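You operate a simulated robot arm through the tools that you are given. There is no shell and no other tool. Be economical: measure what you need, move in short steps, check, and stop when the job is done.

You are at the controls of a simulated robot arm. One attempt, no reset.

## Task
Hang the four coiled leads on the rail, each under its length.

The check looks at the end state, three seconds after you hand in, the way a careful person would. Anything else that was tipped, shoved, dropped, spilled or broken makes it a failure.

## Robot
A 6-joint arm with a four-finger gripper on a trunk, on a base that drives. Base frame: it is fixed to the floor where the robot stands at the start and does not move with it; the origin is under the middle of the robot, x ahead of it, y to its left, z up. Lengths are in mm, angles in rad, forces in N, time in s.
With the tool pointing down near the work surface it reaches from about 440 to 920 mm from the robot's upright axis, wherever it stands. Its first joint turns from -2.897 to 2.897 rad. Places, roughly: bottom slider [500, -100, 1400]; second slider [500, -300, 1500]; third slider [500, -100, 1500]; top slider [500, -300, 1600]. Payload 3.43 kg.
The TCP is the grasp point between the finger pads, 30 mm short of the fingertips. In the tool frame z runs along the fingers and y along their closing line. Largest opening 120 mm; the body of the gripper starts 85 mm behind the TCP.
Orientation is told as [roll, pitch, yaw] about the base's x, y, z axes, in that order, counted from this pose: with the fingers straight down and closing along the base's y, the tool's x points along the base's -x, its y along +y and its z along -z.

## Interface
- The arm moves only by the tool nudge_tool. Its argument "deltas" is a list of rows, each an object (a shift or turn left out is 0, a gripper value left out holds the last) with "translation": the shift along the base's x, y, z in units of 20 mm (1.0 is 20 mm), a list of three; "turn": the turn, a rotation vector about the base's x, y, z in units of 5 degrees (1.0 is 5 degrees), a list of three; "fingers": the finger opening in mm, from 0 to 120. In form: [{"translation": [dx, dy, dz], "turn": [rx, ry, rz], "fingers": fingers}, ...]. A call has 1 to 12 rows; each row shifts and turns the commanded pose from where the row before left it. A call with a number of a shift or a turn outside -1 to 1 is refused whole. Rows are played at 5 a second. More than 50 mm and 0.15 rad between two rows, or a gripper value outside its range, and nothing of the call is played. Where a pose cannot be reached the arm comes as near as it can. A force on the tool above 40 N (or 10 N above the force at the start of the call, whichever is more), or a blocked arm, ends the call early, and 0.2 s more pass. The fingers move at their own pace and stop on an object; they squeeze with about 37 N. The grip force told is the motor's: it shows also when the fingers shut on nothing. Time passes only in rows, and 0.2 s behind the last, so rows that do not move let the fingers close. It gives the time, the measured TCP pose, the force on the tool (base axes), the opening and the grip force at its end, in the units of the frame above (readings bear some noise), with the torque about the TCP (base axes, N m) and any sound that the robot's microphone picked up.
- Cameras (640 x 400 px; columns grow to the right, rows downward): "scene" is now at [69.6, 178.4, 1603.3]; the picture's right is [-0.22, -0.97, 0.00], its down [-0.34, 0.08, -0.94] and it looks along [0.91, -0.21, -0.35] (base axes); focal length 214 px, centre (320, 200). "wrist" rides on the gripper at [71, -17, -121] in the tool frame; the picture's right is [0.23, 0.97, 0.00], its down [-0.81, 0.19, -0.55] and it looks along [-0.54, 0.13, 0.83] (tool axes); focal length 275 px, centre (320, 200). There is no depth. A picture from a camera that has moved, and an enlarged one, comes with that camera's place and axes in the base frame and with its lens.
- capture(camera): a new picture of that camera. The clock stands still meanwhile.
- slide_trunk(by): slides the trunk up (or, below 0, down) by that many mm; the arm and the scene camera ride with it, the base frame stays. It gives what a move gives, with no picture.
- steer(legs): drives the robot by 1 to 6 legs, each [ahead, left, turn to the left] in mm, mm and rad, along the robot's own axes; the way and the turn of a leg run together, so that a leg with both is an arc; at most 1500 mm and 3.142 rad a leg. The arm and the cameras ride along, it lands a little off, and it stops where it bumps. It gives what a move gives.
- head_to(pan, tilt): turns the head with the scene camera to pan (to the left, within 2.094 rad either way) and tilt (down, from -0.506 to 1.204), counted from straight ahead of the robot. It gives what a move gives.
- zoom(camera, box): a new picture of the part [left, top, right, bottom] of that camera's present view, enlarged. The clock stands still meanwhile.
- sign_off(): hands the job in; it is judged then, once.

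Work in short steps. Places have to be worked out from the pictures, the camera data and where the tool is seen: move nearer, look again, correct. Check each grasp and each placing, and mend what went wrong. You have 120 turns and 82 pictures in all, those below and enlarged ones among them. Open the gripper and draw the arm clear of the work before you hand the job in, unless the task says otherwise; then end with one line.

The tools are called after "Emit:" as name(argument=value, ...) on one line, values as JSON. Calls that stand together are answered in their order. nudge_tool: Moves the arm, as the interface text tells. Its arguments: {"type":"object","properties":{"deltas":{"type":"array","items":{"type":"object","properties":{"translation":{"type":"array","items":{"type":"number"}},"turn":{"type":"array","items":{"type":"number"}},"fingers":{"type":"number"}}}}},"required":["deltas"]} The other tools are called the same way: slide_trunk (by) slides the trunk up or down; steer (legs) drives the base; head_to (pan, tilt) turns the head that bears the scene camera; capture (camera) takes a picture; zoom (camera, box) takes an enlarged picture of a part of a camera's view; sign_off () hands the job in.

At the start:

```text
time_s: 0.0
position: [475.5, -58.2, 1435.7]
tcp_rot: [0.001, 0.0, 0.001]
ft_force: [-0.3, 0.5, 0.6]
torque: [0.01, -0.01, 0.0]
finger_gap: 120.2
grasp_force: 0.1
trunk travel left (down, up): [-150.0, 390.0]
robot x, y, heading: [0.3, -0.4, 0.001]
head pan, tilt: [-1.538, 1.007]
```

scene: 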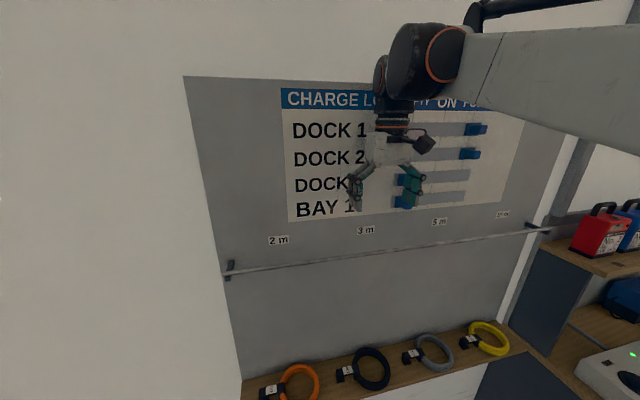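
wrist: 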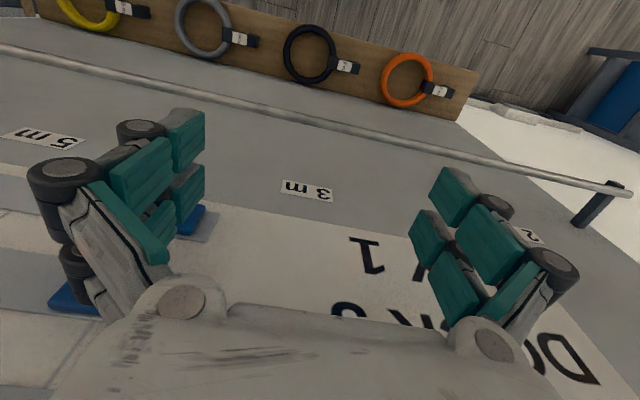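

The rail carries labels (2 m, 3 m, 5 m, one more) and four coils with tags lie on the shelf below. I'll zoom in to read the tags.

Emit:
zoom(camera="scene", box=[240, 300, 540, 400])

Emit:
zoom(camera="wrist", box=[20, 0, 480, 140])

Emit:
zoom(camera="scene", box=[180, 60, 560, 300])

```text
2.13 times, centred on (390, 350) of scene
camera zoom: at [69.6, 178.4, 1603.3], right [-0.22, -0.97, 0.0], down [-0.34, 0.08, -0.94], along [0.91, -0.21, -0.35], focal length 458 px, centre (171, -120)
```

zoom: 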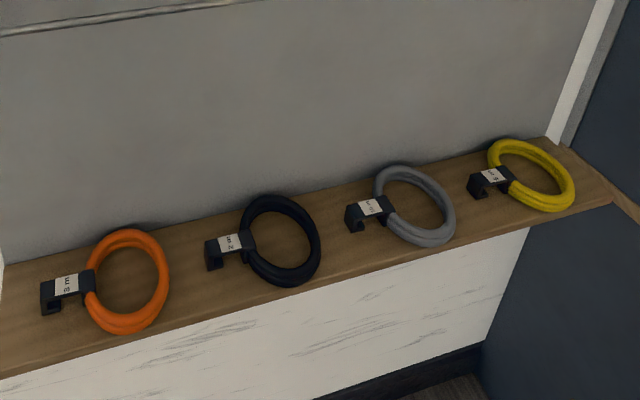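

```text
1.39 times, centred on (250, 70) of wrist
camera zoom: at [404.4, -76.0, 1555.7], right [-0.23, 0.97, 0.0], down [0.81, 0.19, 0.55], along [0.54, 0.13, -0.83], focal length 383 px, centre (417, 381)
```

zoom: 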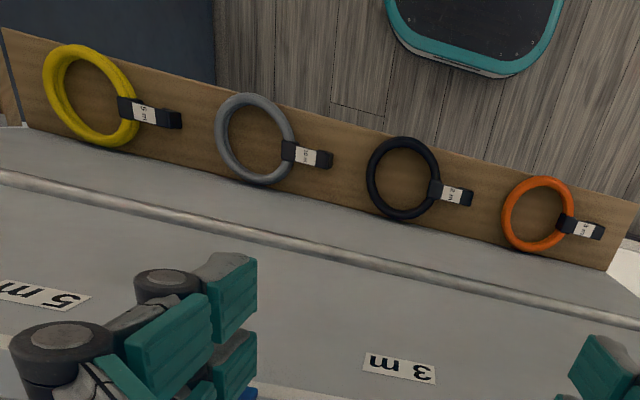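

```text
1.67 times, centred on (370, 180) of scene
camera zoom: at [69.6, 178.4, 1603.3], right [-0.22, -0.97, 0.0], down [-0.34, 0.08, -0.94], along [0.91, -0.21, -0.35], focal length 358 px, centre (237, 233)
```

zoom: 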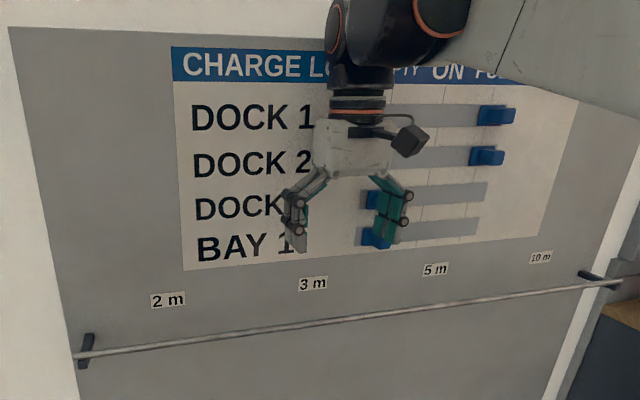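

Labels run 2, 3, 5, 10 m from left to right. I'll zoom tighter on each tag and hook.

Emit:
zoom(camera="wrist", box=[270, 20, 470, 145])

Emit:
zoom(camera="wrist", box=[60, 0, 270, 131])

Emit:
zoom(camera="scene", box=[250, 340, 346, 400])

Emit:
zoom(camera="scene", box=[210, 215, 290, 285])

```text
3.20 times, centred on (370, 82) of wrist
camera zoom: at [404.4, -76.0, 1555.7], right [-0.23, 0.97, 0.0], down [0.81, 0.19, 0.55], along [0.54, 0.13, -0.83], focal length 881 px, centre (160, 576)
```

zoom: 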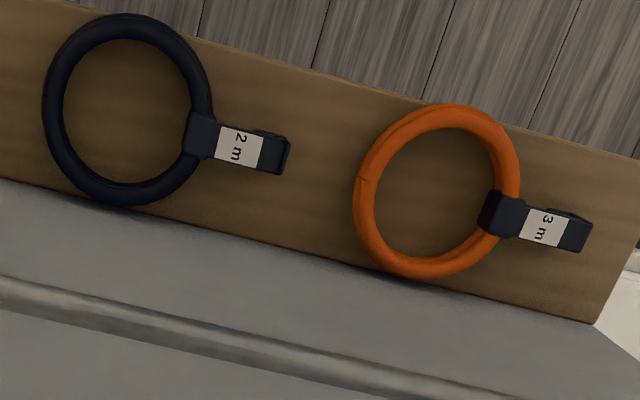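

```text
3.05 times, centred on (165, 66) of wrist
camera zoom: at [404.4, -76.0, 1555.7], right [-0.23, 0.97, 0.0], down [0.81, 0.19, 0.55], along [0.54, 0.13, -0.83], focal length 839 px, centre (792, 610)
```

zoom: 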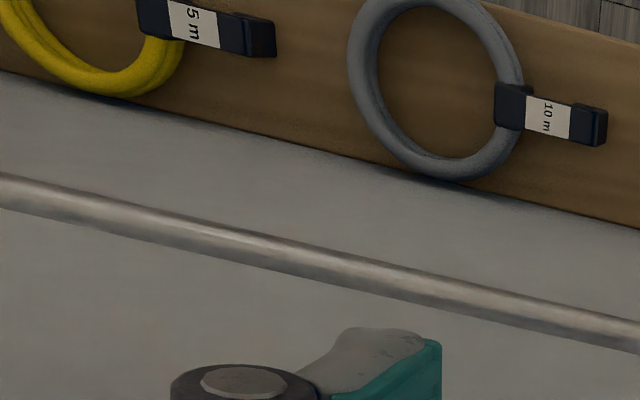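

```text
6.67 times, centred on (298, 370) of scene
camera zoom: at [69.6, 178.4, 1603.3], right [-0.22, -0.97, 0.0], down [-0.34, 0.08, -0.94], along [0.91, -0.21, -0.35], focal length 1430 px, centre (467, -933)
```

zoom: 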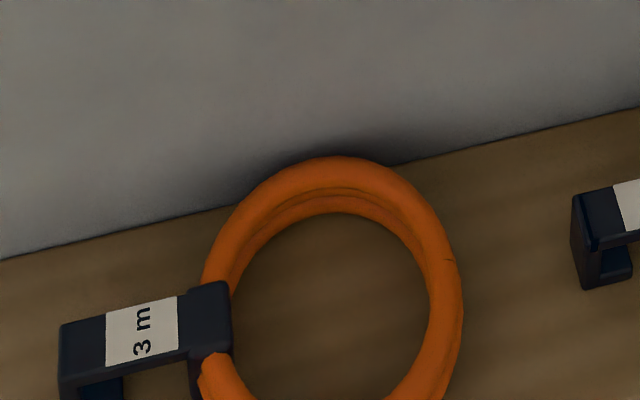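

```text
5.71 times, centred on (250, 250) of scene
camera zoom: at [69.6, 178.4, 1603.3], right [-0.22, -0.97, 0.0], down [-0.34, 0.08, -0.94], along [0.91, -0.21, -0.35], focal length 1226 px, centre (720, -86)
```

zoom: 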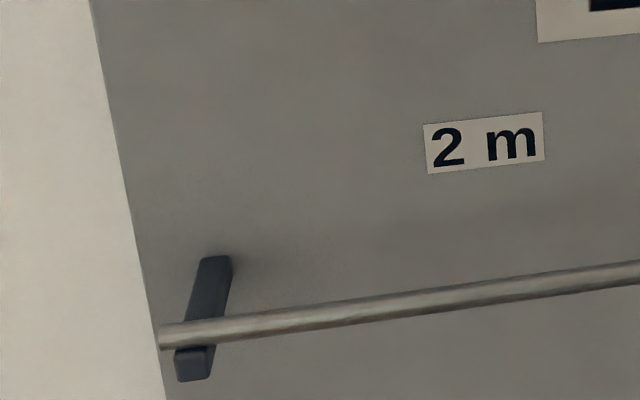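

Tags read: orange 3 m, black 2 m, grey 10 m, yellow 5 m. I put the rail near x≈480, z≈1294, the wall near x≈535, and the shelf near z≈850. First I draw the arm straight back from the board, away from the sliders, and test the head.

Emit:
nudge_tool(deltas=[{"translation": [-1, 0, 0]}, {"translation": [-1, 0, 0]}, {"translation": [-1, 0, 0]}, {"translation": [-1, 0, 0]}, {"translation": [-1, 0, 0]}])

Emit:
steer(legs=[[-200, 0, 0]])

```text
time_s: 1.0
position: [475.7, -71.1, 1445.0]
tcp_rot: [0.0, 0.002, -0.006]
ft_force: [1.6, -0.8, 0.0]
torque: [0.03, 0.08, 0.01]
finger_gap: 120.0
grasp_force: 0.1
trunk travel left (down, up): [-150.0, 390.0]
robot x, y, heading: [-2.4, -1.9, -0.004]
head pan, tilt: [-1.538, 1.007]
stopped in row 4: the arm was blocked; the commanded pose is now the measured one
```

```text
time_s: 2.6
position: [269.2, -69.3, 1446.7]
tcp_rot: [0.001, 0.001, -0.003]
ft_force: [0.2, -0.9, 0.4]
torque: [0.01, -0.02, -0.05]
finger_gap: 119.8
grasp_force: 0.1
trunk travel left (down, up): [-150.0, 390.0]
robot x, y, heading: [-203.1, -0.5, -0.001]
head pan, tilt: [-1.538, 1.007]
```

The arm was blocked, probably at its minimum reach, and the base then backed off fine. I check the board for disturbance.

Emit:
capture(camera="scene")

```text
72 pictures are left
camera scene: at [-132.8, 179.2, 1600.5], right [-0.21, -0.98, 0.0], down [-0.37, 0.08, -0.93], along [0.91, -0.2, -0.38], focal length 214 px, centre (320, 200)
```

scene: 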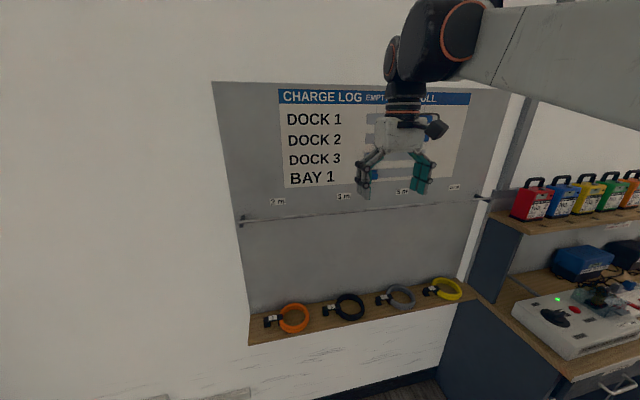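

Nothing is disturbed. My plan is to grip each ring on the side opposite its hook, with the tool tilted about 30°, then yaw −90° and pitch up so the hook points up with the tag facing the room. I lower the trunk and bring the tool down in front of the orange lead.

Emit:
slide_trunk(by=-150)

Emit:
nudge_tool(deltas=[{"translation": [0.3, 0.7, -1], "turn": [0, -0.5, 0], "fingers": 80}, {"translation": [0.3, 0.7, -1], "turn": [0, -0.5, 0]}, {"translation": [0.3, 0.7, -1], "turn": [0, -0.5, 0]}, {"translation": [0.3, 0.7, -1], "turn": [0, -0.5, 0]}, {"translation": [0.3, 0.7, -1], "turn": [0, -0.5, 0]}, {"translation": [0.3, 0.7, -1], "turn": [0, -0.5, 0]}, {"translation": [0.3, 0.7, -1], "turn": [0, -0.5, 0]}, {"translation": [0.3, 0.7, -1], "turn": [0, -0.5, 0]}, {"translation": [0.3, 0.7, -1], "turn": [0, -0.5, 0]}, {"translation": [0.3, 0.7, -1], "turn": [0, -0.5, 0]}, {"translation": [0.3, 0.7, -1], "turn": [0, -0.5, 0]}, {"translation": [0.3, 0.7, -1], "turn": [0, -0.5, 0]}])

```text
time_s: 4.3
position: [269.5, -68.5, 1295.2]
tcp_rot: [0.001, 0.001, -0.002]
ft_force: [-0.5, -0.3, 0.3]
torque: [-0.01, 0.0, -0.01]
finger_gap: 120.0
grasp_force: 0.0
trunk travel left (down, up): [0.0, 540.0]
robot x, y, heading: [-197.9, -1.6, 0.002]
head pan, tilt: [-1.538, 1.007]
```

```text
time_s: 6.9
position: [342.3, 98.6, 1053.9]
tcp_rot: [0.001, -0.524, -0.001]
ft_force: [-0.4, 0.1, -1.0]
torque: [-0.01, 0.01, 0.0]
finger_gap: 79.8
grasp_force: 0.0
trunk travel left (down, up): [0.0, 540.0]
robot x, y, heading: [-200.4, 1.9, -0.003]
head pan, tilt: [-1.538, 1.007]
```

Moves track well. I look with both cameras to refine where the orange lead is.

Emit:
capture(camera="wrist")

Emit:
capture(camera="scene")

```text
71 pictures are left
camera wrist: at [219.9, 80.7, 1122.8], right [-0.2, 0.97, -0.11], down [0.43, 0.19, 0.88], along [0.88, 0.13, -0.45], focal length 275 px, centre (320, 200)
```

wrist: 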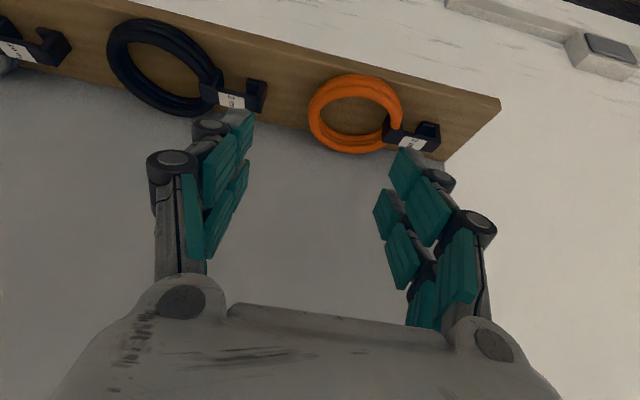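

```text
70 pictures are left
camera scene: at [-154.1, 182.6, 1399.8], right [-0.23, -0.97, 0.0], down [-0.81, 0.19, -0.55], along [0.54, -0.13, -0.83], focal length 214 px, centre (320, 200)
```

scene: 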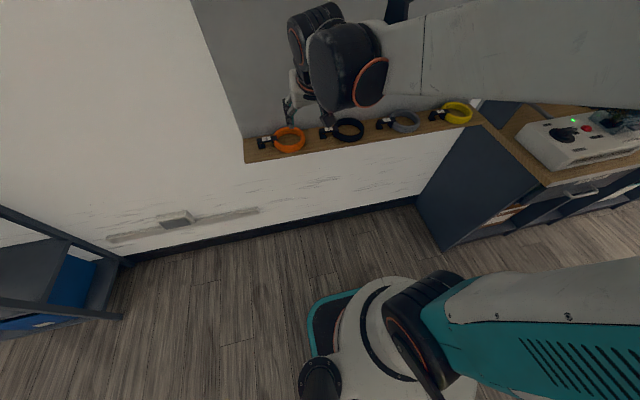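

The wrist view is clear (inverted). I zoom on the orange lead for dimensions.

Emit:
zoom(camera="wrist", box=[290, 60, 450, 160])

```text
4.00 times, centred on (370, 110) of wrist
camera zoom: at [219.9, 80.7, 1122.8], right [-0.2, 0.97, -0.11], down [0.43, 0.19, 0.88], along [0.88, 0.13, -0.45], focal length 1101 px, centre (120, 560)
```

zoom: 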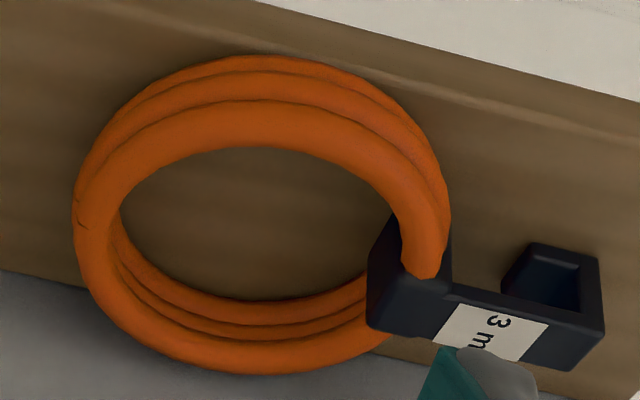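

Ring centre is about (467,143), radius about 45, and the hook axis is turned about −10° (tag at (482,231,880)). I move to hover over the far side of the ring with the tool yawed −10°.

Emit:
nudge_tool(deltas=[{"translation": [0.77, 0.015, -0.94], "turn": [0, 0, -0.286], "fingers": 44}, {"translation": [0.77, 0.015, -0.94], "turn": [0, 0, -0.286]}, {"translation": [0.77, 0.015, -0.94], "turn": [0, 0, -0.286]}, {"translation": [0.77, 0.015, -0.94], "turn": [0, 0, -0.286]}, {"translation": [0.77, 0.015, -0.94], "turn": [0, 0, -0.286]}, {"translation": [0.77, 0.015, -0.94], "turn": [0, 0, -0.286]}, {"translation": [0.77, 0.015, -0.94], "turn": [0, 0, -0.286]}])

Emit:
capture(camera="wrist")

```text
time_s: 8.5
position: [451.0, 100.0, 923.5]
tcp_rot: [0.0, -0.525, -0.175]
ft_force: [-0.2, -1.3, 0.6]
torque: [0.07, 0.04, 0.08]
finger_gap: 44.0
grasp_force: 0.0
trunk travel left (down, up): [0.0, 540.0]
robot x, y, heading: [-203.2, 2.7, 0.001]
head pan, tilt: [-1.538, 1.007]
```

```text
68 pictures are left
camera wrist: at [327.8, 103.0, 991.9], right [-0.03, 0.99, -0.11], down [0.45, 0.11, 0.88], along [0.89, -0.03, -0.45], focal length 275 px, centre (320, 200)
```

wrist: 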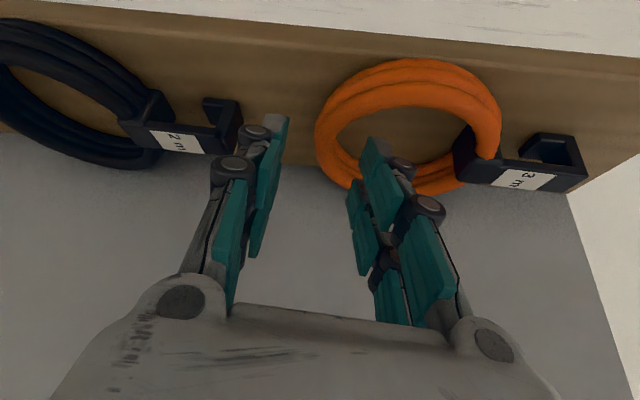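

Fingers straddle the far side of the ring and clear the black hook. I descend in small steps.

Emit:
nudge_tool(deltas=[{"translation": [0, 0, -0.6]}, {"translation": [0, 0, -0.5]}, {"translation": [0, 0, -0.5]}, {"translation": [0, 0, -0.4]}])

Emit:
capture(camera="wrist")

```text
time_s: 9.6
position: [450.7, 99.1, 887.5]
tcp_rot: [0.001, -0.53, -0.174]
ft_force: [-4.5, 1.0, 28.0]
torque: [0.15, 0.6, 0.05]
finger_gap: 48.2
grasp_force: 2.8
trunk travel left (down, up): [0.0, 540.0]
robot x, y, heading: [-203.6, -0.3, 0.003]
head pan, tilt: [-1.538, 1.007]
stopped in row 4: the force on the tool passed its limit at 46 N (the readings are from after the stop); the commanded pose is now the measured one
```

```text
67 pictures are left
camera wrist: at [327.0, 103.9, 954.6], right [-0.03, 0.99, -0.12], down [0.45, 0.11, 0.89], along [0.89, -0.03, -0.45], focal length 275 px, centre (320, 200)
```

wrist: 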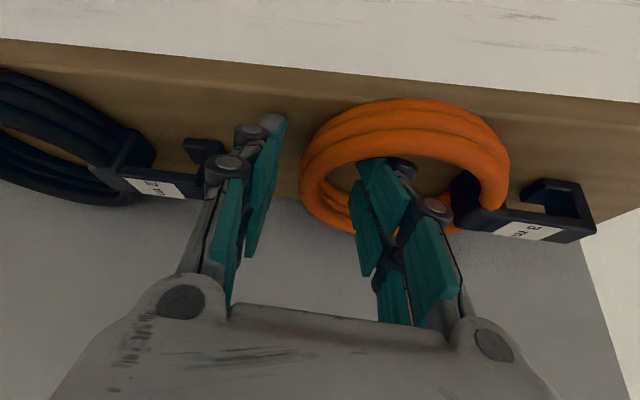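

Fingertips reached the shelf (about z=857) with the ring between them. I raise 4 mm and close.

Emit:
nudge_tool(deltas=[{"translation": [0, 0, 0.2]}, {"fingers": 30}, {"fingers": 0}, {"fingers": 0}, {"fingers": 0}])

Emit:
capture(camera="wrist")

```text
time_s: 10.8
position: [451.3, 100.0, 888.9]
tcp_rot: [0.0, -0.527, -0.174]
ft_force: [0.5, 0.0, -3.1]
torque: [-0.22, 0.05, 0.01]
finger_gap: 23.3
grasp_force: 37.2
trunk travel left (down, up): [0.0, 540.0]
robot x, y, heading: [-202.2, 0.4, -0.001]
head pan, tilt: [-1.538, 1.007]
```

```text
66 pictures are left
camera wrist: at [328.9, 103.8, 956.8], right [-0.03, 0.99, -0.12], down [0.45, 0.11, 0.89], along [0.89, -0.03, -0.45], focal length 275 px, centre (320, 200)
```

wrist: 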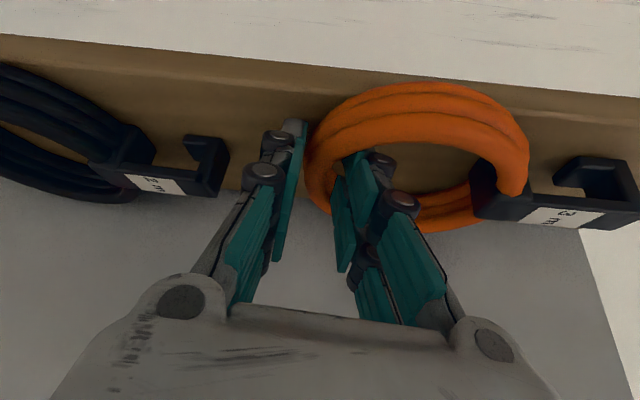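

Gripped (23 mm, 37 N). I lift straight, then back away.

Emit:
nudge_tool(deltas=[{"translation": [0, 0, 0.5]}, {"translation": [0, 0, 1]}, {"translation": [0, 0, 1]}, {"translation": [-0.5, 0, 1]}, {"translation": [-1, 0, 1]}, {"translation": [-1, 0, 1]}, {"translation": [-1, 0, 1]}, {"translation": [-1, 0, 1]}, {"translation": [-1, 0, 1]}])

Emit:
capture(camera="wrist")

```text
time_s: 12.3
position: [466.6, 105.7, 983.6]
tcp_rot: [-0.006, -0.513, -0.19]
ft_force: [-35.7, 1.0, 0.8]
torque: [0.02, 0.06, 1.87]
finger_gap: 24.2
grasp_force: 36.9
trunk travel left (down, up): [0.0, 540.0]
robot x, y, heading: [-200.4, -3.5, 0.0]
head pan, tilt: [-1.538, 1.007]
stopped in row 7: the force on the tool passed its limit at 46 N (the readings are from after the stop); the commanded pose is now the measured one
```

```text
65 pictures are left
camera wrist: at [344.7, 112.0, 1052.5], right [-0.01, 0.99, -0.12], down [0.46, 0.11, 0.88], along [0.89, -0.05, -0.46], focal length 275 px, centre (320, 200)
```

wrist: 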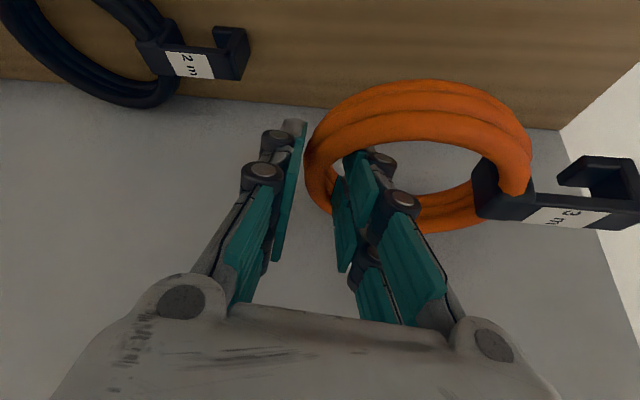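

Unexpected: x rose while I commanded it back, and the tool feels −36 N. I look from the scene camera to see what is touching.

Emit:
capture(camera="scene")

```text
64 pictures are left
camera scene: at [-229.6, 122.9, 1407.3], right [-1.0, 0.03, 0.0], down [0.03, 0.77, -0.63], along [-0.02, -0.63, -0.77], focal length 214 px, centre (320, 200)
```

scene: 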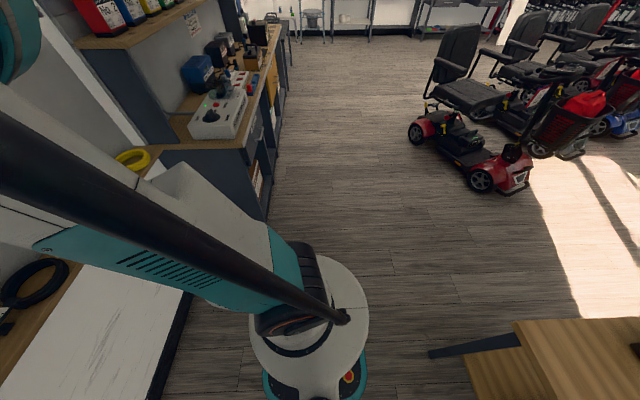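

The head has drifted to its reported −1.54 pan. I command it to look ahead at the arm.

Emit:
head_to(pan=-0.1, tilt=0.45)

Emit:
capture(camera="scene")

```text
time_s: 13.9
position: [466.7, 108.5, 983.4]
tcp_rot: [-0.004, -0.517, -0.187]
ft_force: [-24.7, 7.1, 2.2]
torque: [0.09, -0.09, 1.79]
finger_gap: 22.9
grasp_force: 36.9
trunk travel left (down, up): [0.0, 540.0]
robot x, y, heading: [-199.7, -5.6, 0.003]
head pan, tilt: [-0.099, 0.45]
```

```text
63 pictures are left
camera scene: at [-134.2, 190.9, 1444.4], right [-0.1, -1.0, 0.0], down [-0.43, 0.04, -0.9], along [0.9, -0.09, -0.43], focal length 214 px, centre (320, 200)
```

scene: 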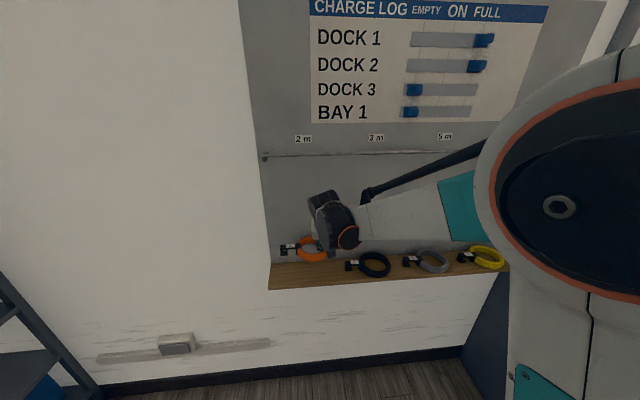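

The force and torque say the lead touches the wall about 70 mm left of the TCP, while the elbow blocks folding back. Backing the base away straight relieves it.

Emit:
steer(legs=[[-260, 0, 0]])

Emit:
capture(camera="wrist")

Emit:
capture(camera="scene")

```text
time_s: 15.7
position: [209.2, 106.0, 981.9]
tcp_rot: [-0.006, -0.517, -0.187]
ft_force: [-0.7, 0.2, -3.6]
torque: [-0.17, 0.02, 0.03]
finger_gap: 22.5
grasp_force: 36.8
trunk travel left (down, up): [0.0, 540.0]
robot x, y, heading: [-458.6, 0.3, -0.0]
head pan, tilt: [-0.099, 0.45]
```

```text
62 pictures are left
camera wrist: at [87.9, 112.6, 1051.8], right [-0.01, 0.99, -0.12], down [0.46, 0.11, 0.88], along [0.89, -0.04, -0.46], focal length 275 px, centre (320, 200)
```

wrist: 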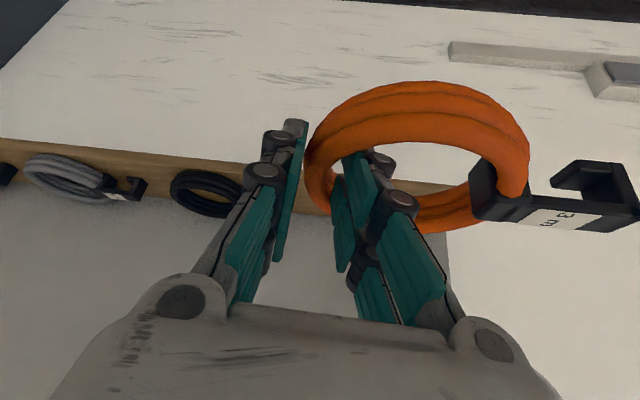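

```text
61 pictures are left
camera scene: at [-389.6, 189.9, 1444.4], right [-0.1, -1.0, 0.0], down [-0.43, 0.04, -0.9], along [0.9, -0.09, -0.44], focal length 214 px, centre (320, 200)
```

scene: 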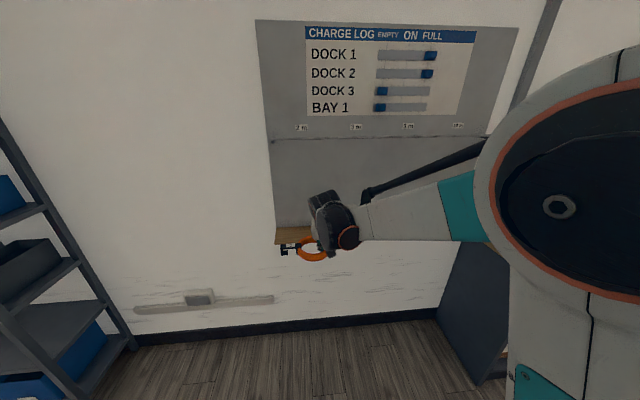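

The lead is held fine, reading about 3.6 N. Now I yaw −79° in place so the hook points at the wall.

Emit:
nudge_tool(deltas=[{"turn": [0, 0, -1]}, {"turn": [0, 0, -1]}, {"turn": [0, 0, -1]}, {"turn": [0, 0, -1]}, {"turn": [0, 0, -1]}, {"turn": [0, 0, -1]}, {"turn": [0, 0, -1]}, {"turn": [0, 0, -1]}])

Emit:
nudge_tool(deltas=[{"turn": [0, 0, -1]}, {"turn": [0, 0, -1]}, {"turn": [0, 0, -1]}, {"turn": [0, 0, -1]}, {"turn": [0, 0, -1]}, {"turn": [0, 0, -1]}, {"turn": [0, 0, -1]}, {"turn": [0, 0, -0.9]}])

Emit:
capture(camera="scene")

```text
time_s: 17.5
position: [209.6, 107.5, 982.3]
tcp_rot: [-0.004, -0.517, -0.888]
ft_force: [0.0, 0.6, -2.9]
torque: [-0.09, 0.16, 0.01]
finger_gap: 22.6
grasp_force: 37.4
trunk travel left (down, up): [0.0, 540.0]
robot x, y, heading: [-462.5, -0.1, 0.003]
head pan, tilt: [-0.099, 0.45]
```

```text
time_s: 19.3
position: [210.9, 106.2, 982.3]
tcp_rot: [-0.005, -0.516, -1.577]
ft_force: [-1.0, -0.5, -2.5]
torque: [-0.01, 0.19, -0.02]
finger_gap: 22.7
grasp_force: 37.1
trunk travel left (down, up): [0.0, 540.0]
robot x, y, heading: [-458.1, -2.0, 0.004]
head pan, tilt: [-0.099, 0.45]
```

```text
60 pictures are left
camera scene: at [-389.8, 190.0, 1444.4], right [-0.1, -1.0, 0.0], down [-0.43, 0.04, -0.9], along [0.9, -0.09, -0.44], focal length 214 px, centre (320, 200)
```

scene: 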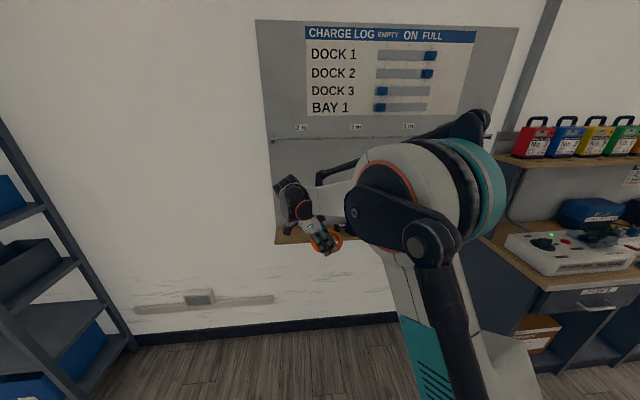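

Yaw done. Now I pitch −90° about y while moving forward, so the wrist doesn't fold in.

Emit:
nudge_tool(deltas=[{"translation": [0.4, 0, 0], "turn": [0, -1, 0]}, {"translation": [0.4, 0, 0], "turn": [0, -1, 0]}, {"translation": [0.4, 0, 0], "turn": [0, -1, 0]}, {"translation": [0.4, 0, 0], "turn": [0, -1, 0]}, {"translation": [0.4, 0, 0], "turn": [0, -1, 0]}, {"translation": [0.4, 0, 0], "turn": [0, -1, 0]}, {"translation": [0.4, 0, 0], "turn": [0, -1, 0]}, {"translation": [0.4, 0, 0], "turn": [0, -1, 0]}, {"translation": [0.4, 0, 0], "turn": [0, -1, 0]}])

Emit:
nudge_tool(deltas=[{"translation": [0.4, 0, 0], "turn": [0, -1, 0]}, {"translation": [0.4, 0, 0], "turn": [0, -1, 0]}, {"translation": [0.4, 0, 0], "turn": [0, -1, 0]}, {"translation": [0.4, 0, 0], "turn": [0, -1, 0]}, {"translation": [0.4, 0, 0], "turn": [0, -1, 0]}, {"translation": [0.4, 0, 0], "turn": [0, -1, 0]}, {"translation": [0.4, 0, 0], "turn": [0, -1, 0]}, {"translation": [0.4, 0, 0], "turn": [0, -1, 0]}, {"translation": [0.4, 0, 0], "turn": [0, -1, 0]}])

Emit:
capture(camera="scene")

Emit:
capture(camera="wrist")

```text
time_s: 21.3
position: [281.5, 106.7, 982.9]
tcp_rot: [0.849, -0.353, -1.957]
ft_force: [-0.3, 1.0, -3.2]
torque: [0.02, 0.16, 0.03]
finger_gap: 22.6
grasp_force: 37.6
trunk travel left (down, up): [0.0, 540.0]
robot x, y, heading: [-459.1, -1.6, 0.003]
head pan, tilt: [-0.099, 0.45]
```

```text
time_s: 23.3
position: [352.3, 101.8, 982.7]
tcp_rot: [1.486, -0.062, -2.079]
ft_force: [0.4, 0.8, -3.3]
torque: [0.0, 0.11, 0.0]
finger_gap: 22.6
grasp_force: 36.6
out of reach, approached as far as the arm can: row 9
trunk travel left (down, up): [0.0, 540.0]
robot x, y, heading: [-456.6, -0.9, -0.001]
head pan, tilt: [-0.099, 0.45]
```

```text
59 pictures are left
camera scene: at [-389.9, 190.0, 1444.4], right [-0.1, -1.0, 0.0], down [-0.43, 0.04, -0.9], along [0.9, -0.09, -0.44], focal length 214 px, centre (320, 200)
```

scene: 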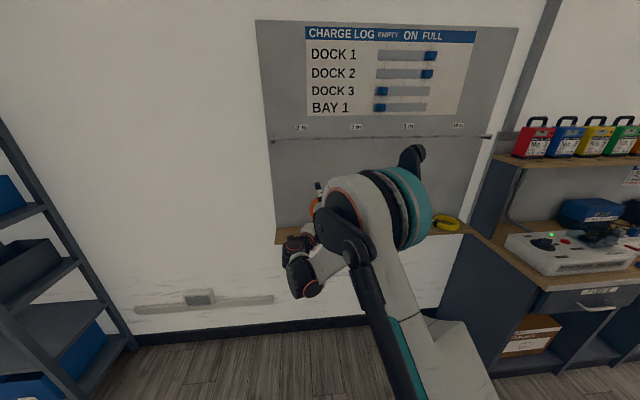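

```text
58 pictures are left
camera wrist: at [280.4, 222.5, 971.1], right [0.21, 0.21, 0.95], down [-0.85, -0.43, 0.29], along [0.48, -0.87, 0.09], focal length 275 px, centre (320, 200)
```

wrist: 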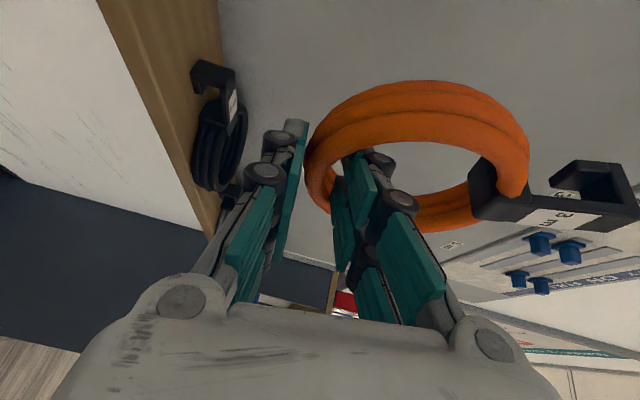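

Lead is nearly upright with the tag toward the room; about 6° of pitch remains. I finish the pitch while coming back a little, then raise the trunk 210 and drive right to the 3 m label.

Emit:
nudge_tool(deltas=[{"translation": [-1, 0, 0], "turn": [0, -0.4, 0]}, {"translation": [-1, 0, 0], "turn": [0, -0.4, 0]}, {"translation": [-1, 0, 0], "turn": [0, -0.4, 0]}])

Emit:
slide_trunk(by=215)

Emit:
steer(legs=[[0, -143, 0]])

Emit:
capture(camera="scene")

Emit:
capture(camera="wrist")

```text
time_s: 24.1
position: [293.6, 96.0, 983.1]
tcp_rot: [1.519, -0.089, -2.07]
ft_force: [0.2, 0.2, -3.8]
torque: [-0.03, 0.03, 0.01]
finger_gap: 22.9
grasp_force: 37.4
out of reach, approached as far as the arm can: row 2
trunk travel left (down, up): [0.0, 540.0]
robot x, y, heading: [-462.7, 3.9, 0.0]
head pan, tilt: [-0.099, 0.45]
```

```text
time_s: 26.4
position: [294.6, 96.4, 1197.2]
tcp_rot: [1.516, -0.088, -2.07]
ft_force: [0.6, 0.7, -3.2]
torque: [-0.04, 0.05, 0.01]
finger_gap: 22.4
grasp_force: 37.2
trunk travel left (down, up): [-215.0, 325.0]
robot x, y, heading: [-462.2, 1.8, 0.007]
head pan, tilt: [-0.099, 0.45]
```

```text
time_s: 27.8
position: [294.9, -48.6, 1197.9]
tcp_rot: [1.515, -0.09, -2.069]
ft_force: [-0.6, -1.5, -3.5]
torque: [-0.02, 0.08, 0.03]
finger_gap: 22.3
grasp_force: 37.2
trunk travel left (down, up): [-215.0, 325.0]
robot x, y, heading: [-457.8, -145.4, 0.002]
head pan, tilt: [-0.099, 0.45]
```

```text
57 pictures are left
camera scene: at [-389.5, 44.5, 1659.5], right [-0.1, -1.0, 0.0], down [-0.43, 0.04, -0.9], along [0.9, -0.09, -0.44], focal length 214 px, centre (320, 200)
```

scene: 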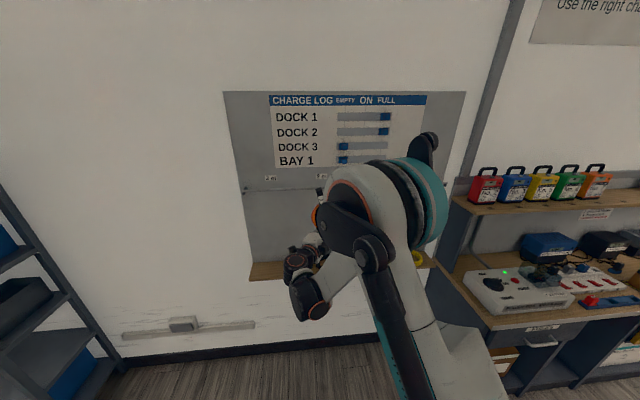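

```text
56 pictures are left
camera wrist: at [222.0, 70.1, 1181.3], right [0.2, 0.25, 0.95], down [-0.85, -0.43, 0.29], along [0.48, -0.87, 0.13], focal length 275 px, centre (320, 200)
```

wrist: 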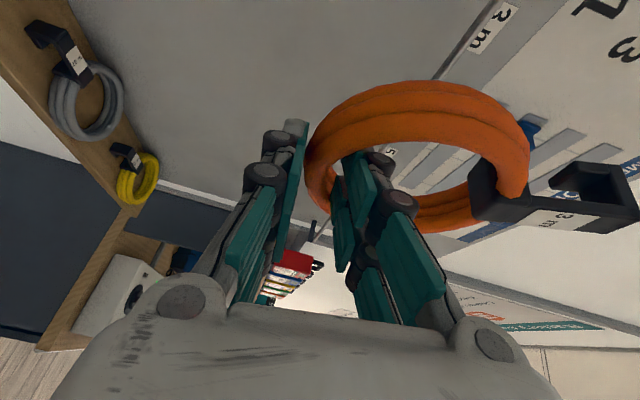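

I zoom the scene view on the lead to judge how it leans.

Emit:
zoom(camera="scene", box=[260, 150, 380, 225])

```text
5.33 times, centred on (320, 188) of scene
camera zoom: at [-389.5, 44.5, 1659.5], right [-0.1, -1.0, 0.0], down [-0.43, 0.04, -0.9], along [0.9, -0.09, -0.44], focal length 1144 px, centre (320, 267)
```

zoom: 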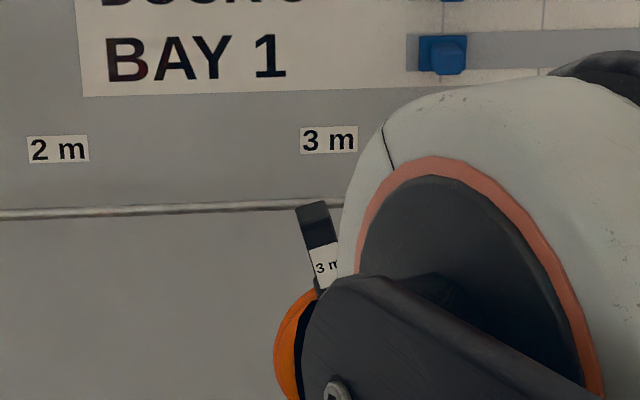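

The hook leans about 10° left in the wall plane, so I roll it +10° about x.

Emit:
nudge_tool(deltas=[{"turn": [0.7, 0, 0]}, {"turn": [0.7, 0, 0]}, {"turn": [0.6, 0, 0]}])

Emit:
zoom(camera="scene", box=[260, 150, 380, 225])

```text
time_s: 28.6
position: [301.0, -64.1, 1197.4]
tcp_rot: [1.397, 0.025, -2.054]
ft_force: [0.3, -0.3, -3.2]
torque: [0.04, 0.03, -0.01]
finger_gap: 22.4
grasp_force: 37.2
out of reach, approached as far as the arm can: row 2, 3
trunk travel left (down, up): [-215.0, 325.0]
robot x, y, heading: [-460.9, -143.7, -0.003]
head pan, tilt: [-0.099, 0.45]
```

```text
5.33 times, centred on (320, 188) of scene
camera zoom: at [-389.5, 45.4, 1659.4], right [-0.1, -1.0, 0.0], down [-0.43, 0.04, -0.9], along [0.9, -0.09, -0.44], focal length 1144 px, centre (320, 267)
```

zoom: 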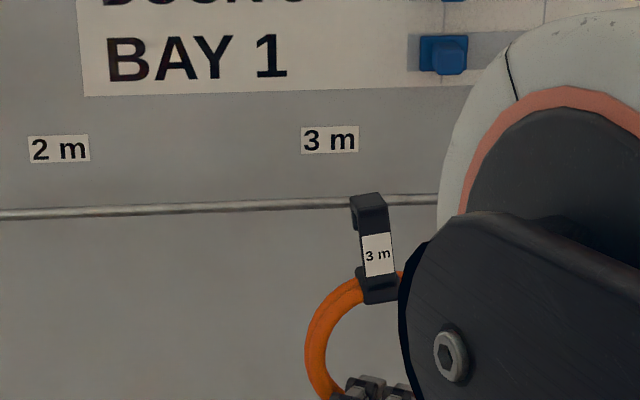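

Nearly upright now. A forward lean of about 8° remains, so I correct it while extending.

Emit:
nudge_tool(deltas=[{"translation": [0.8, 0, 0], "turn": [0.2, -0.5, 0]}, {"translation": [0.8, 0, 0], "turn": [0.2, -0.5, 0]}, {"translation": [0.8, 0, 0], "turn": [0.2, -0.5, 0]}])

Emit:
zoom(camera="scene", box=[260, 150, 380, 225])

```text
time_s: 29.4
position: [357.7, -91.1, 1197.6]
tcp_rot: [1.407, 0.06, -2.019]
ft_force: [-0.4, 0.1, -2.4]
torque: [0.03, 0.08, -0.01]
finger_gap: 22.3
grasp_force: 37.5
out of reach, approached as far as the arm can: row 1, 2, 3
trunk travel left (down, up): [-215.0, 325.0]
robot x, y, heading: [-455.0, -148.1, 0.005]
head pan, tilt: [-0.099, 0.45]
```

```text
5.33 times, centred on (320, 188) of scene
camera zoom: at [-390.1, 46.0, 1659.4], right [-0.1, -1.0, 0.0], down [-0.43, 0.04, -0.9], along [0.9, -0.09, -0.44], focal length 1144 px, centre (320, 267)
```

zoom: 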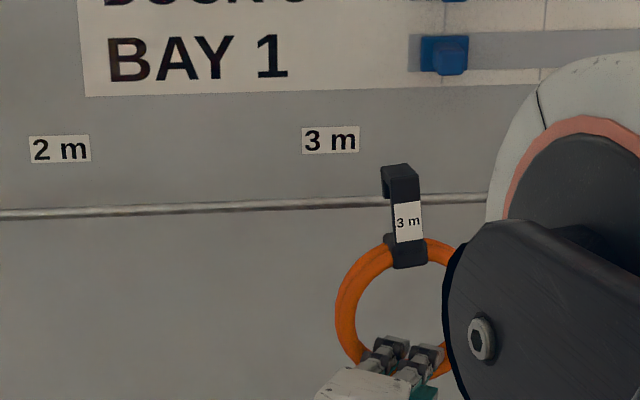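

The hook is good, about 6° off. I drive left 39 and ahead 70 so the hook comes just short of the rail, with its lip above it.

Emit:
steer(legs=[[70, 39, 0]])

Emit:
zoom(camera="scene", box=[280, 140, 400, 215])

Emit:
capture(camera="wrist")

```text
time_s: 30.4
position: [429.0, -53.3, 1197.2]
tcp_rot: [1.406, 0.056, -2.021]
ft_force: [0.3, 0.6, -4.3]
torque: [-0.01, 0.03, -0.07]
finger_gap: 22.0
grasp_force: 36.6
trunk travel left (down, up): [-215.0, 325.0]
robot x, y, heading: [-388.8, -105.7, -0.001]
head pan, tilt: [-0.099, 0.45]
```

```text
5.33 times, centred on (340, 178) of scene
camera zoom: at [-318.3, 85.1, 1659.2], right [-0.1, -1.0, 0.0], down [-0.43, 0.04, -0.9], along [0.9, -0.09, -0.44], focal length 1144 px, centre (213, 320)
```

zoom: 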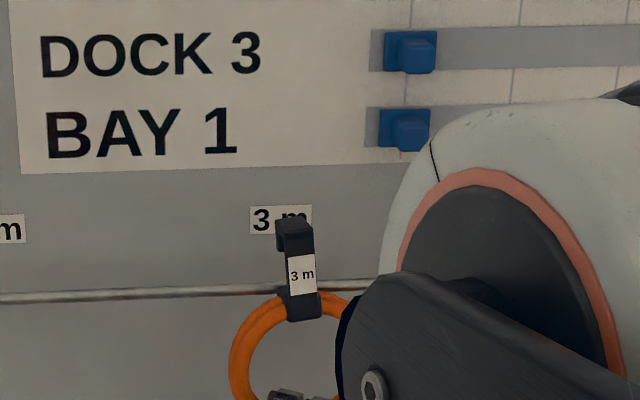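

```text
51 pictures are left
camera wrist: at [349.7, 63.0, 1203.9], right [0.22, 0.09, 0.97], down [-0.82, -0.52, 0.23], along [0.53, -0.85, -0.04], focal length 275 px, centre (320, 200)
```

wrist: 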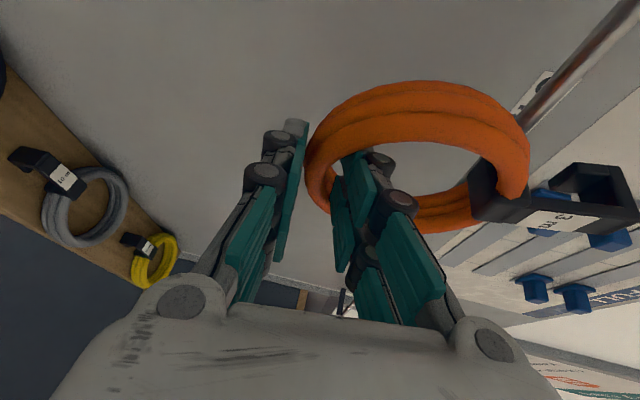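

The wrist view shows the rail and the hook side-on. I estimate about 16 mm to contact between the hook's arm and the rail, so I creep ahead 10 mm.

Emit:
steer(legs=[[10, 0, 0]])

Emit:
nudge_tool(deltas=[{"translation": [0.1, 0, 0]}, {"translation": [0.1, 0, 0]}])

Emit:
zoom(camera="wrist", box=[440, 50, 640, 250])

```text
time_s: 31.2
position: [438.2, -52.9, 1197.8]
tcp_rot: [1.408, 0.058, -2.019]
ft_force: [-1.2, -0.3, -2.7]
torque: [-0.02, -0.04, -0.02]
finger_gap: 21.9
grasp_force: 36.8
trunk travel left (down, up): [-215.0, 325.0]
robot x, y, heading: [-378.3, -108.2, -0.002]
head pan, tilt: [-0.099, 0.45]
```

```text
time_s: 31.8
position: [441.4, -52.2, 1198.1]
tcp_rot: [1.406, 0.06, -2.017]
ft_force: [-7.2, 1.3, -5.8]
torque: [0.04, -0.57, -0.26]
finger_gap: 22.0
grasp_force: 36.7
trunk travel left (down, up): [-215.0, 325.0]
robot x, y, heading: [-383.1, -105.8, -0.002]
head pan, tilt: [-0.099, 0.45]
```

```text
2.00 times, centred on (540, 150) of wrist
camera zoom: at [362.4, 63.0, 1204.7], right [0.22, 0.09, 0.97], down [-0.82, -0.52, 0.23], along [0.53, -0.85, -0.04], focal length 551 px, centre (-120, 300)
```

zoom: 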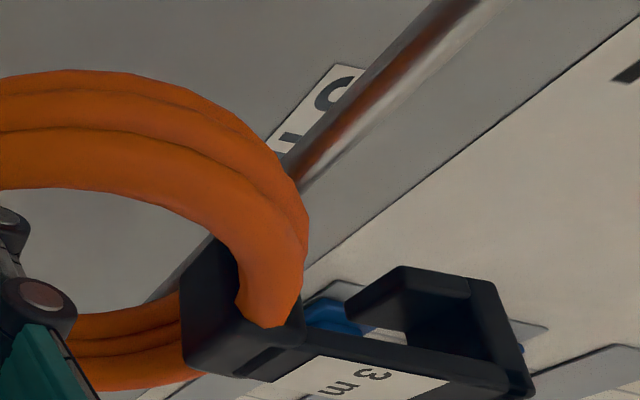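

Contact: the force and torque put it about 95 mm above the TCP, so the clip is meeting the rail. The hook's open mouth is higher, at about +133, so I back off a little and lower the trunk 37 mm to line the mouth up with the rail.

Emit:
steer(legs=[[-16, 0, 0]])

Emit:
slide_trunk(by=-37)

Emit:
zoom(camera="wrist", box=[440, 50, 640, 250])

Emit:
zoom(camera="scene", box=[290, 150, 386, 210])

```text
time_s: 32.5
position: [424.6, -53.6, 1198.8]
tcp_rot: [1.407, 0.058, -2.018]
ft_force: [0.4, -0.4, -2.7]
torque: [0.04, 0.07, 0.03]
finger_gap: 21.9
grasp_force: 36.8
trunk travel left (down, up): [-215.0, 325.0]
robot x, y, heading: [-394.7, -106.5, 0.001]
head pan, tilt: [-0.099, 0.45]
```

```text
time_s: 33.4
position: [425.7, -52.4, 1160.5]
tcp_rot: [1.407, 0.056, -2.017]
ft_force: [-0.1, -0.5, -2.7]
torque: [0.03, 0.09, 0.02]
finger_gap: 21.9
grasp_force: 37.5
trunk travel left (down, up): [-178.0, 362.0]
robot x, y, heading: [-393.8, -107.0, 0.003]
head pan, tilt: [-0.099, 0.45]
```

```text
2.00 times, centred on (540, 150) of wrist
camera zoom: at [346.9, 62.8, 1167.6], right [0.22, 0.09, 0.97], down [-0.82, -0.52, 0.23], along [0.53, -0.85, -0.04], focal length 551 px, centre (-120, 300)
```

zoom: 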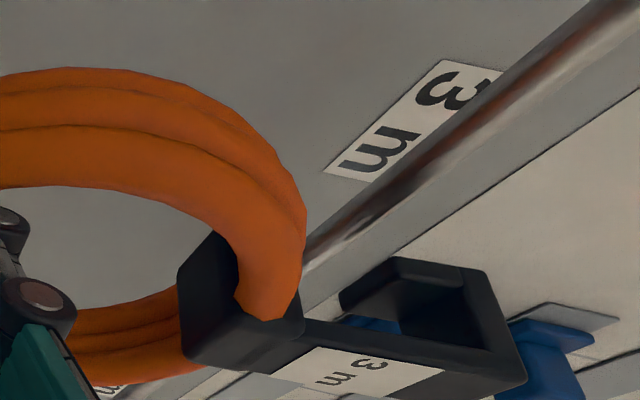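

```text
6.67 times, centred on (338, 180) of scene
camera zoom: at [-325.7, 84.4, 1622.5], right [-0.1, -1.0, 0.0], down [-0.43, 0.04, -0.9], along [0.9, -0.09, -0.44], focal length 1430 px, centre (200, 333)
```

zoom: 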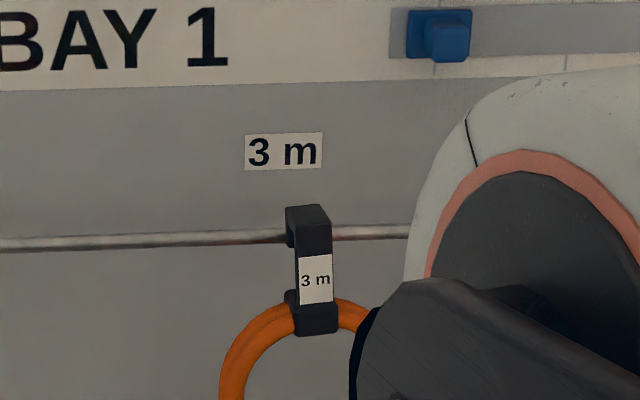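

The scene geometry shows the lip tip at about TCP+125 and the clip top at about +100, with the rail near z≈1291. The mouth centre is therefore at +112, so I raise the trunk 18 mm, then creep forward.

Emit:
slide_trunk(by=18)

Emit:
steer(legs=[[16, 0, 0]])

Emit:
zoom(camera="scene", box=[300, 160, 380, 210])

Emit:
zoom(camera="wrist", box=[440, 50, 640, 250])

```text
time_s: 34.0
position: [425.7, -52.2, 1178.1]
tcp_rot: [1.407, 0.056, -2.015]
ft_force: [0.7, -0.6, -3.5]
torque: [0.02, 0.05, -0.03]
finger_gap: 21.7
grasp_force: 36.6
trunk travel left (down, up): [-196.0, 344.0]
robot x, y, heading: [-394.5, -107.8, 0.003]
head pan, tilt: [-0.099, 0.45]
```

```text
time_s: 34.8
position: [443.1, -52.7, 1178.5]
tcp_rot: [1.407, 0.057, -2.018]
ft_force: [1.3, 0.5, -2.0]
torque: [0.0, 0.07, 0.0]
finger_gap: 21.7
grasp_force: 37.3
trunk travel left (down, up): [-196.0, 344.0]
robot x, y, heading: [-381.1, -103.5, -0.0]
head pan, tilt: [-0.099, 0.45]
```

```text
8.00 times, centred on (340, 185) of scene
camera zoom: at [-308.2, 84.5, 1640.3], right [-0.1, -1.0, 0.0], down [-0.43, 0.04, -0.9], along [0.9, -0.09, -0.44], focal length 1716 px, centre (160, 320)
```

zoom: 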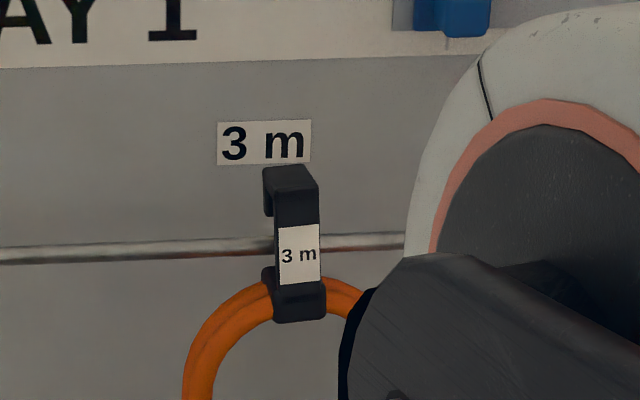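

```text
2.00 times, centred on (540, 150) of wrist
camera zoom: at [364.2, 62.7, 1184.8], right [0.22, 0.09, 0.97], down [-0.82, -0.52, 0.23], along [0.53, -0.85, -0.04], focal length 551 px, centre (-120, 300)
```

zoom: 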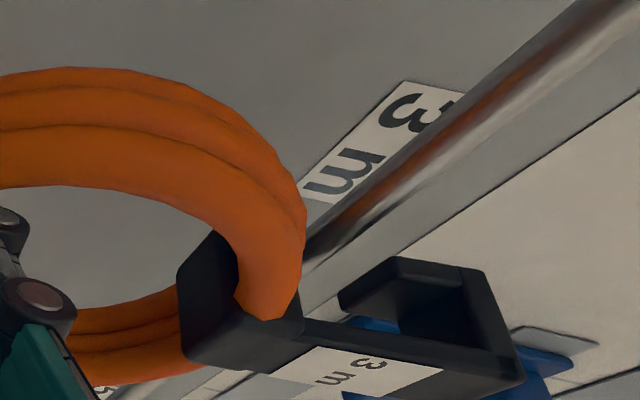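

In the scene view the rail now sits between the lip tip and the clip, with no contact. I creep forward until the arm of the hook meets the rail.

Emit:
nudge_tool(deltas=[{"translation": [0.15, 0, 0]}, {"translation": [0.15, 0, 0]}, {"translation": [0.15, 0, 0]}])

Emit:
steer(legs=[[8, 0, 0]])

Emit:
zoom(camera="wrist", box=[440, 50, 640, 250])

```text
time_s: 35.6
position: [450.9, -52.9, 1178.7]
tcp_rot: [1.407, 0.058, -2.02]
ft_force: [-0.2, -0.7, -3.0]
torque: [0.04, 0.08, -0.03]
finger_gap: 21.6
grasp_force: 36.9
trunk travel left (down, up): [-196.0, 344.0]
robot x, y, heading: [-379.7, -105.6, -0.001]
head pan, tilt: [-0.099, 0.45]
```

```text
time_s: 36.3
position: [459.9, -52.0, 1179.5]
tcp_rot: [1.407, 0.058, -2.018]
ft_force: [0.8, 0.5, -4.5]
torque: [0.04, 0.09, -0.03]
finger_gap: 21.8
grasp_force: 37.1
trunk travel left (down, up): [-196.0, 344.0]
robot x, y, heading: [-372.2, -103.7, 0.004]
head pan, tilt: [-0.099, 0.45]
```

```text
2.00 times, centred on (540, 150) of wrist
camera zoom: at [381.1, 63.1, 1185.2], right [0.22, 0.09, 0.97], down [-0.82, -0.52, 0.23], along [0.53, -0.85, -0.04], focal length 551 px, centre (-120, 300)
```

zoom: 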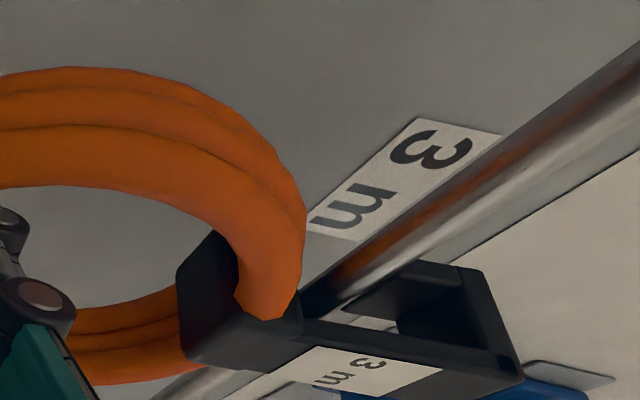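

The rail is in the mouth, still with no contact. I move a few more mm until it meets the arm.

Emit:
nudge_tool(deltas=[{"translation": [0.12, 0, 0]}, {"translation": [0.12, 0, 0]}])

Emit:
nudge_tool(deltas=[{"translation": [0.1, 0, 0]}, {"translation": [0, 0, 0]}])

Emit:
zoom(camera="wrist", box=[440, 50, 640, 250])

```text
time_s: 36.9
position: [462.7, -52.5, 1178.7]
tcp_rot: [1.406, 0.058, -2.019]
ft_force: [-4.3, 0.5, -4.0]
torque: [-0.03, -0.4, -0.1]
finger_gap: 21.6
grasp_force: 37.1
trunk travel left (down, up): [-196.0, 344.0]
robot x, y, heading: [-373.6, -104.0, 0.002]
head pan, tilt: [-0.099, 0.45]
```

```text
time_s: 37.5
position: [466.0, -52.9, 1179.0]
tcp_rot: [1.406, 0.058, -2.018]
ft_force: [-3.3, -0.7, -1.5]
torque: [0.01, -0.3, -0.03]
finger_gap: 21.1
grasp_force: 36.7
trunk travel left (down, up): [-196.0, 344.0]
robot x, y, heading: [-374.7, -103.6, -0.005]
head pan, tilt: [-0.099, 0.45]
```

```text
2.00 times, centred on (540, 150) of wrist
camera zoom: at [386.7, 63.1, 1185.7], right [0.22, 0.09, 0.97], down [-0.82, -0.52, 0.23], along [0.53, -0.85, -0.04], focal length 551 px, centre (-120, 300)
```

zoom: 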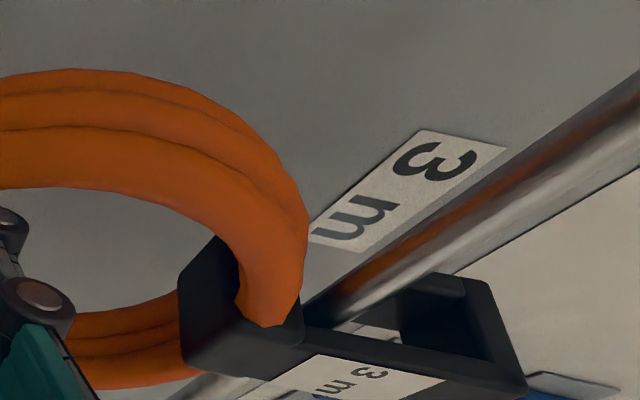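

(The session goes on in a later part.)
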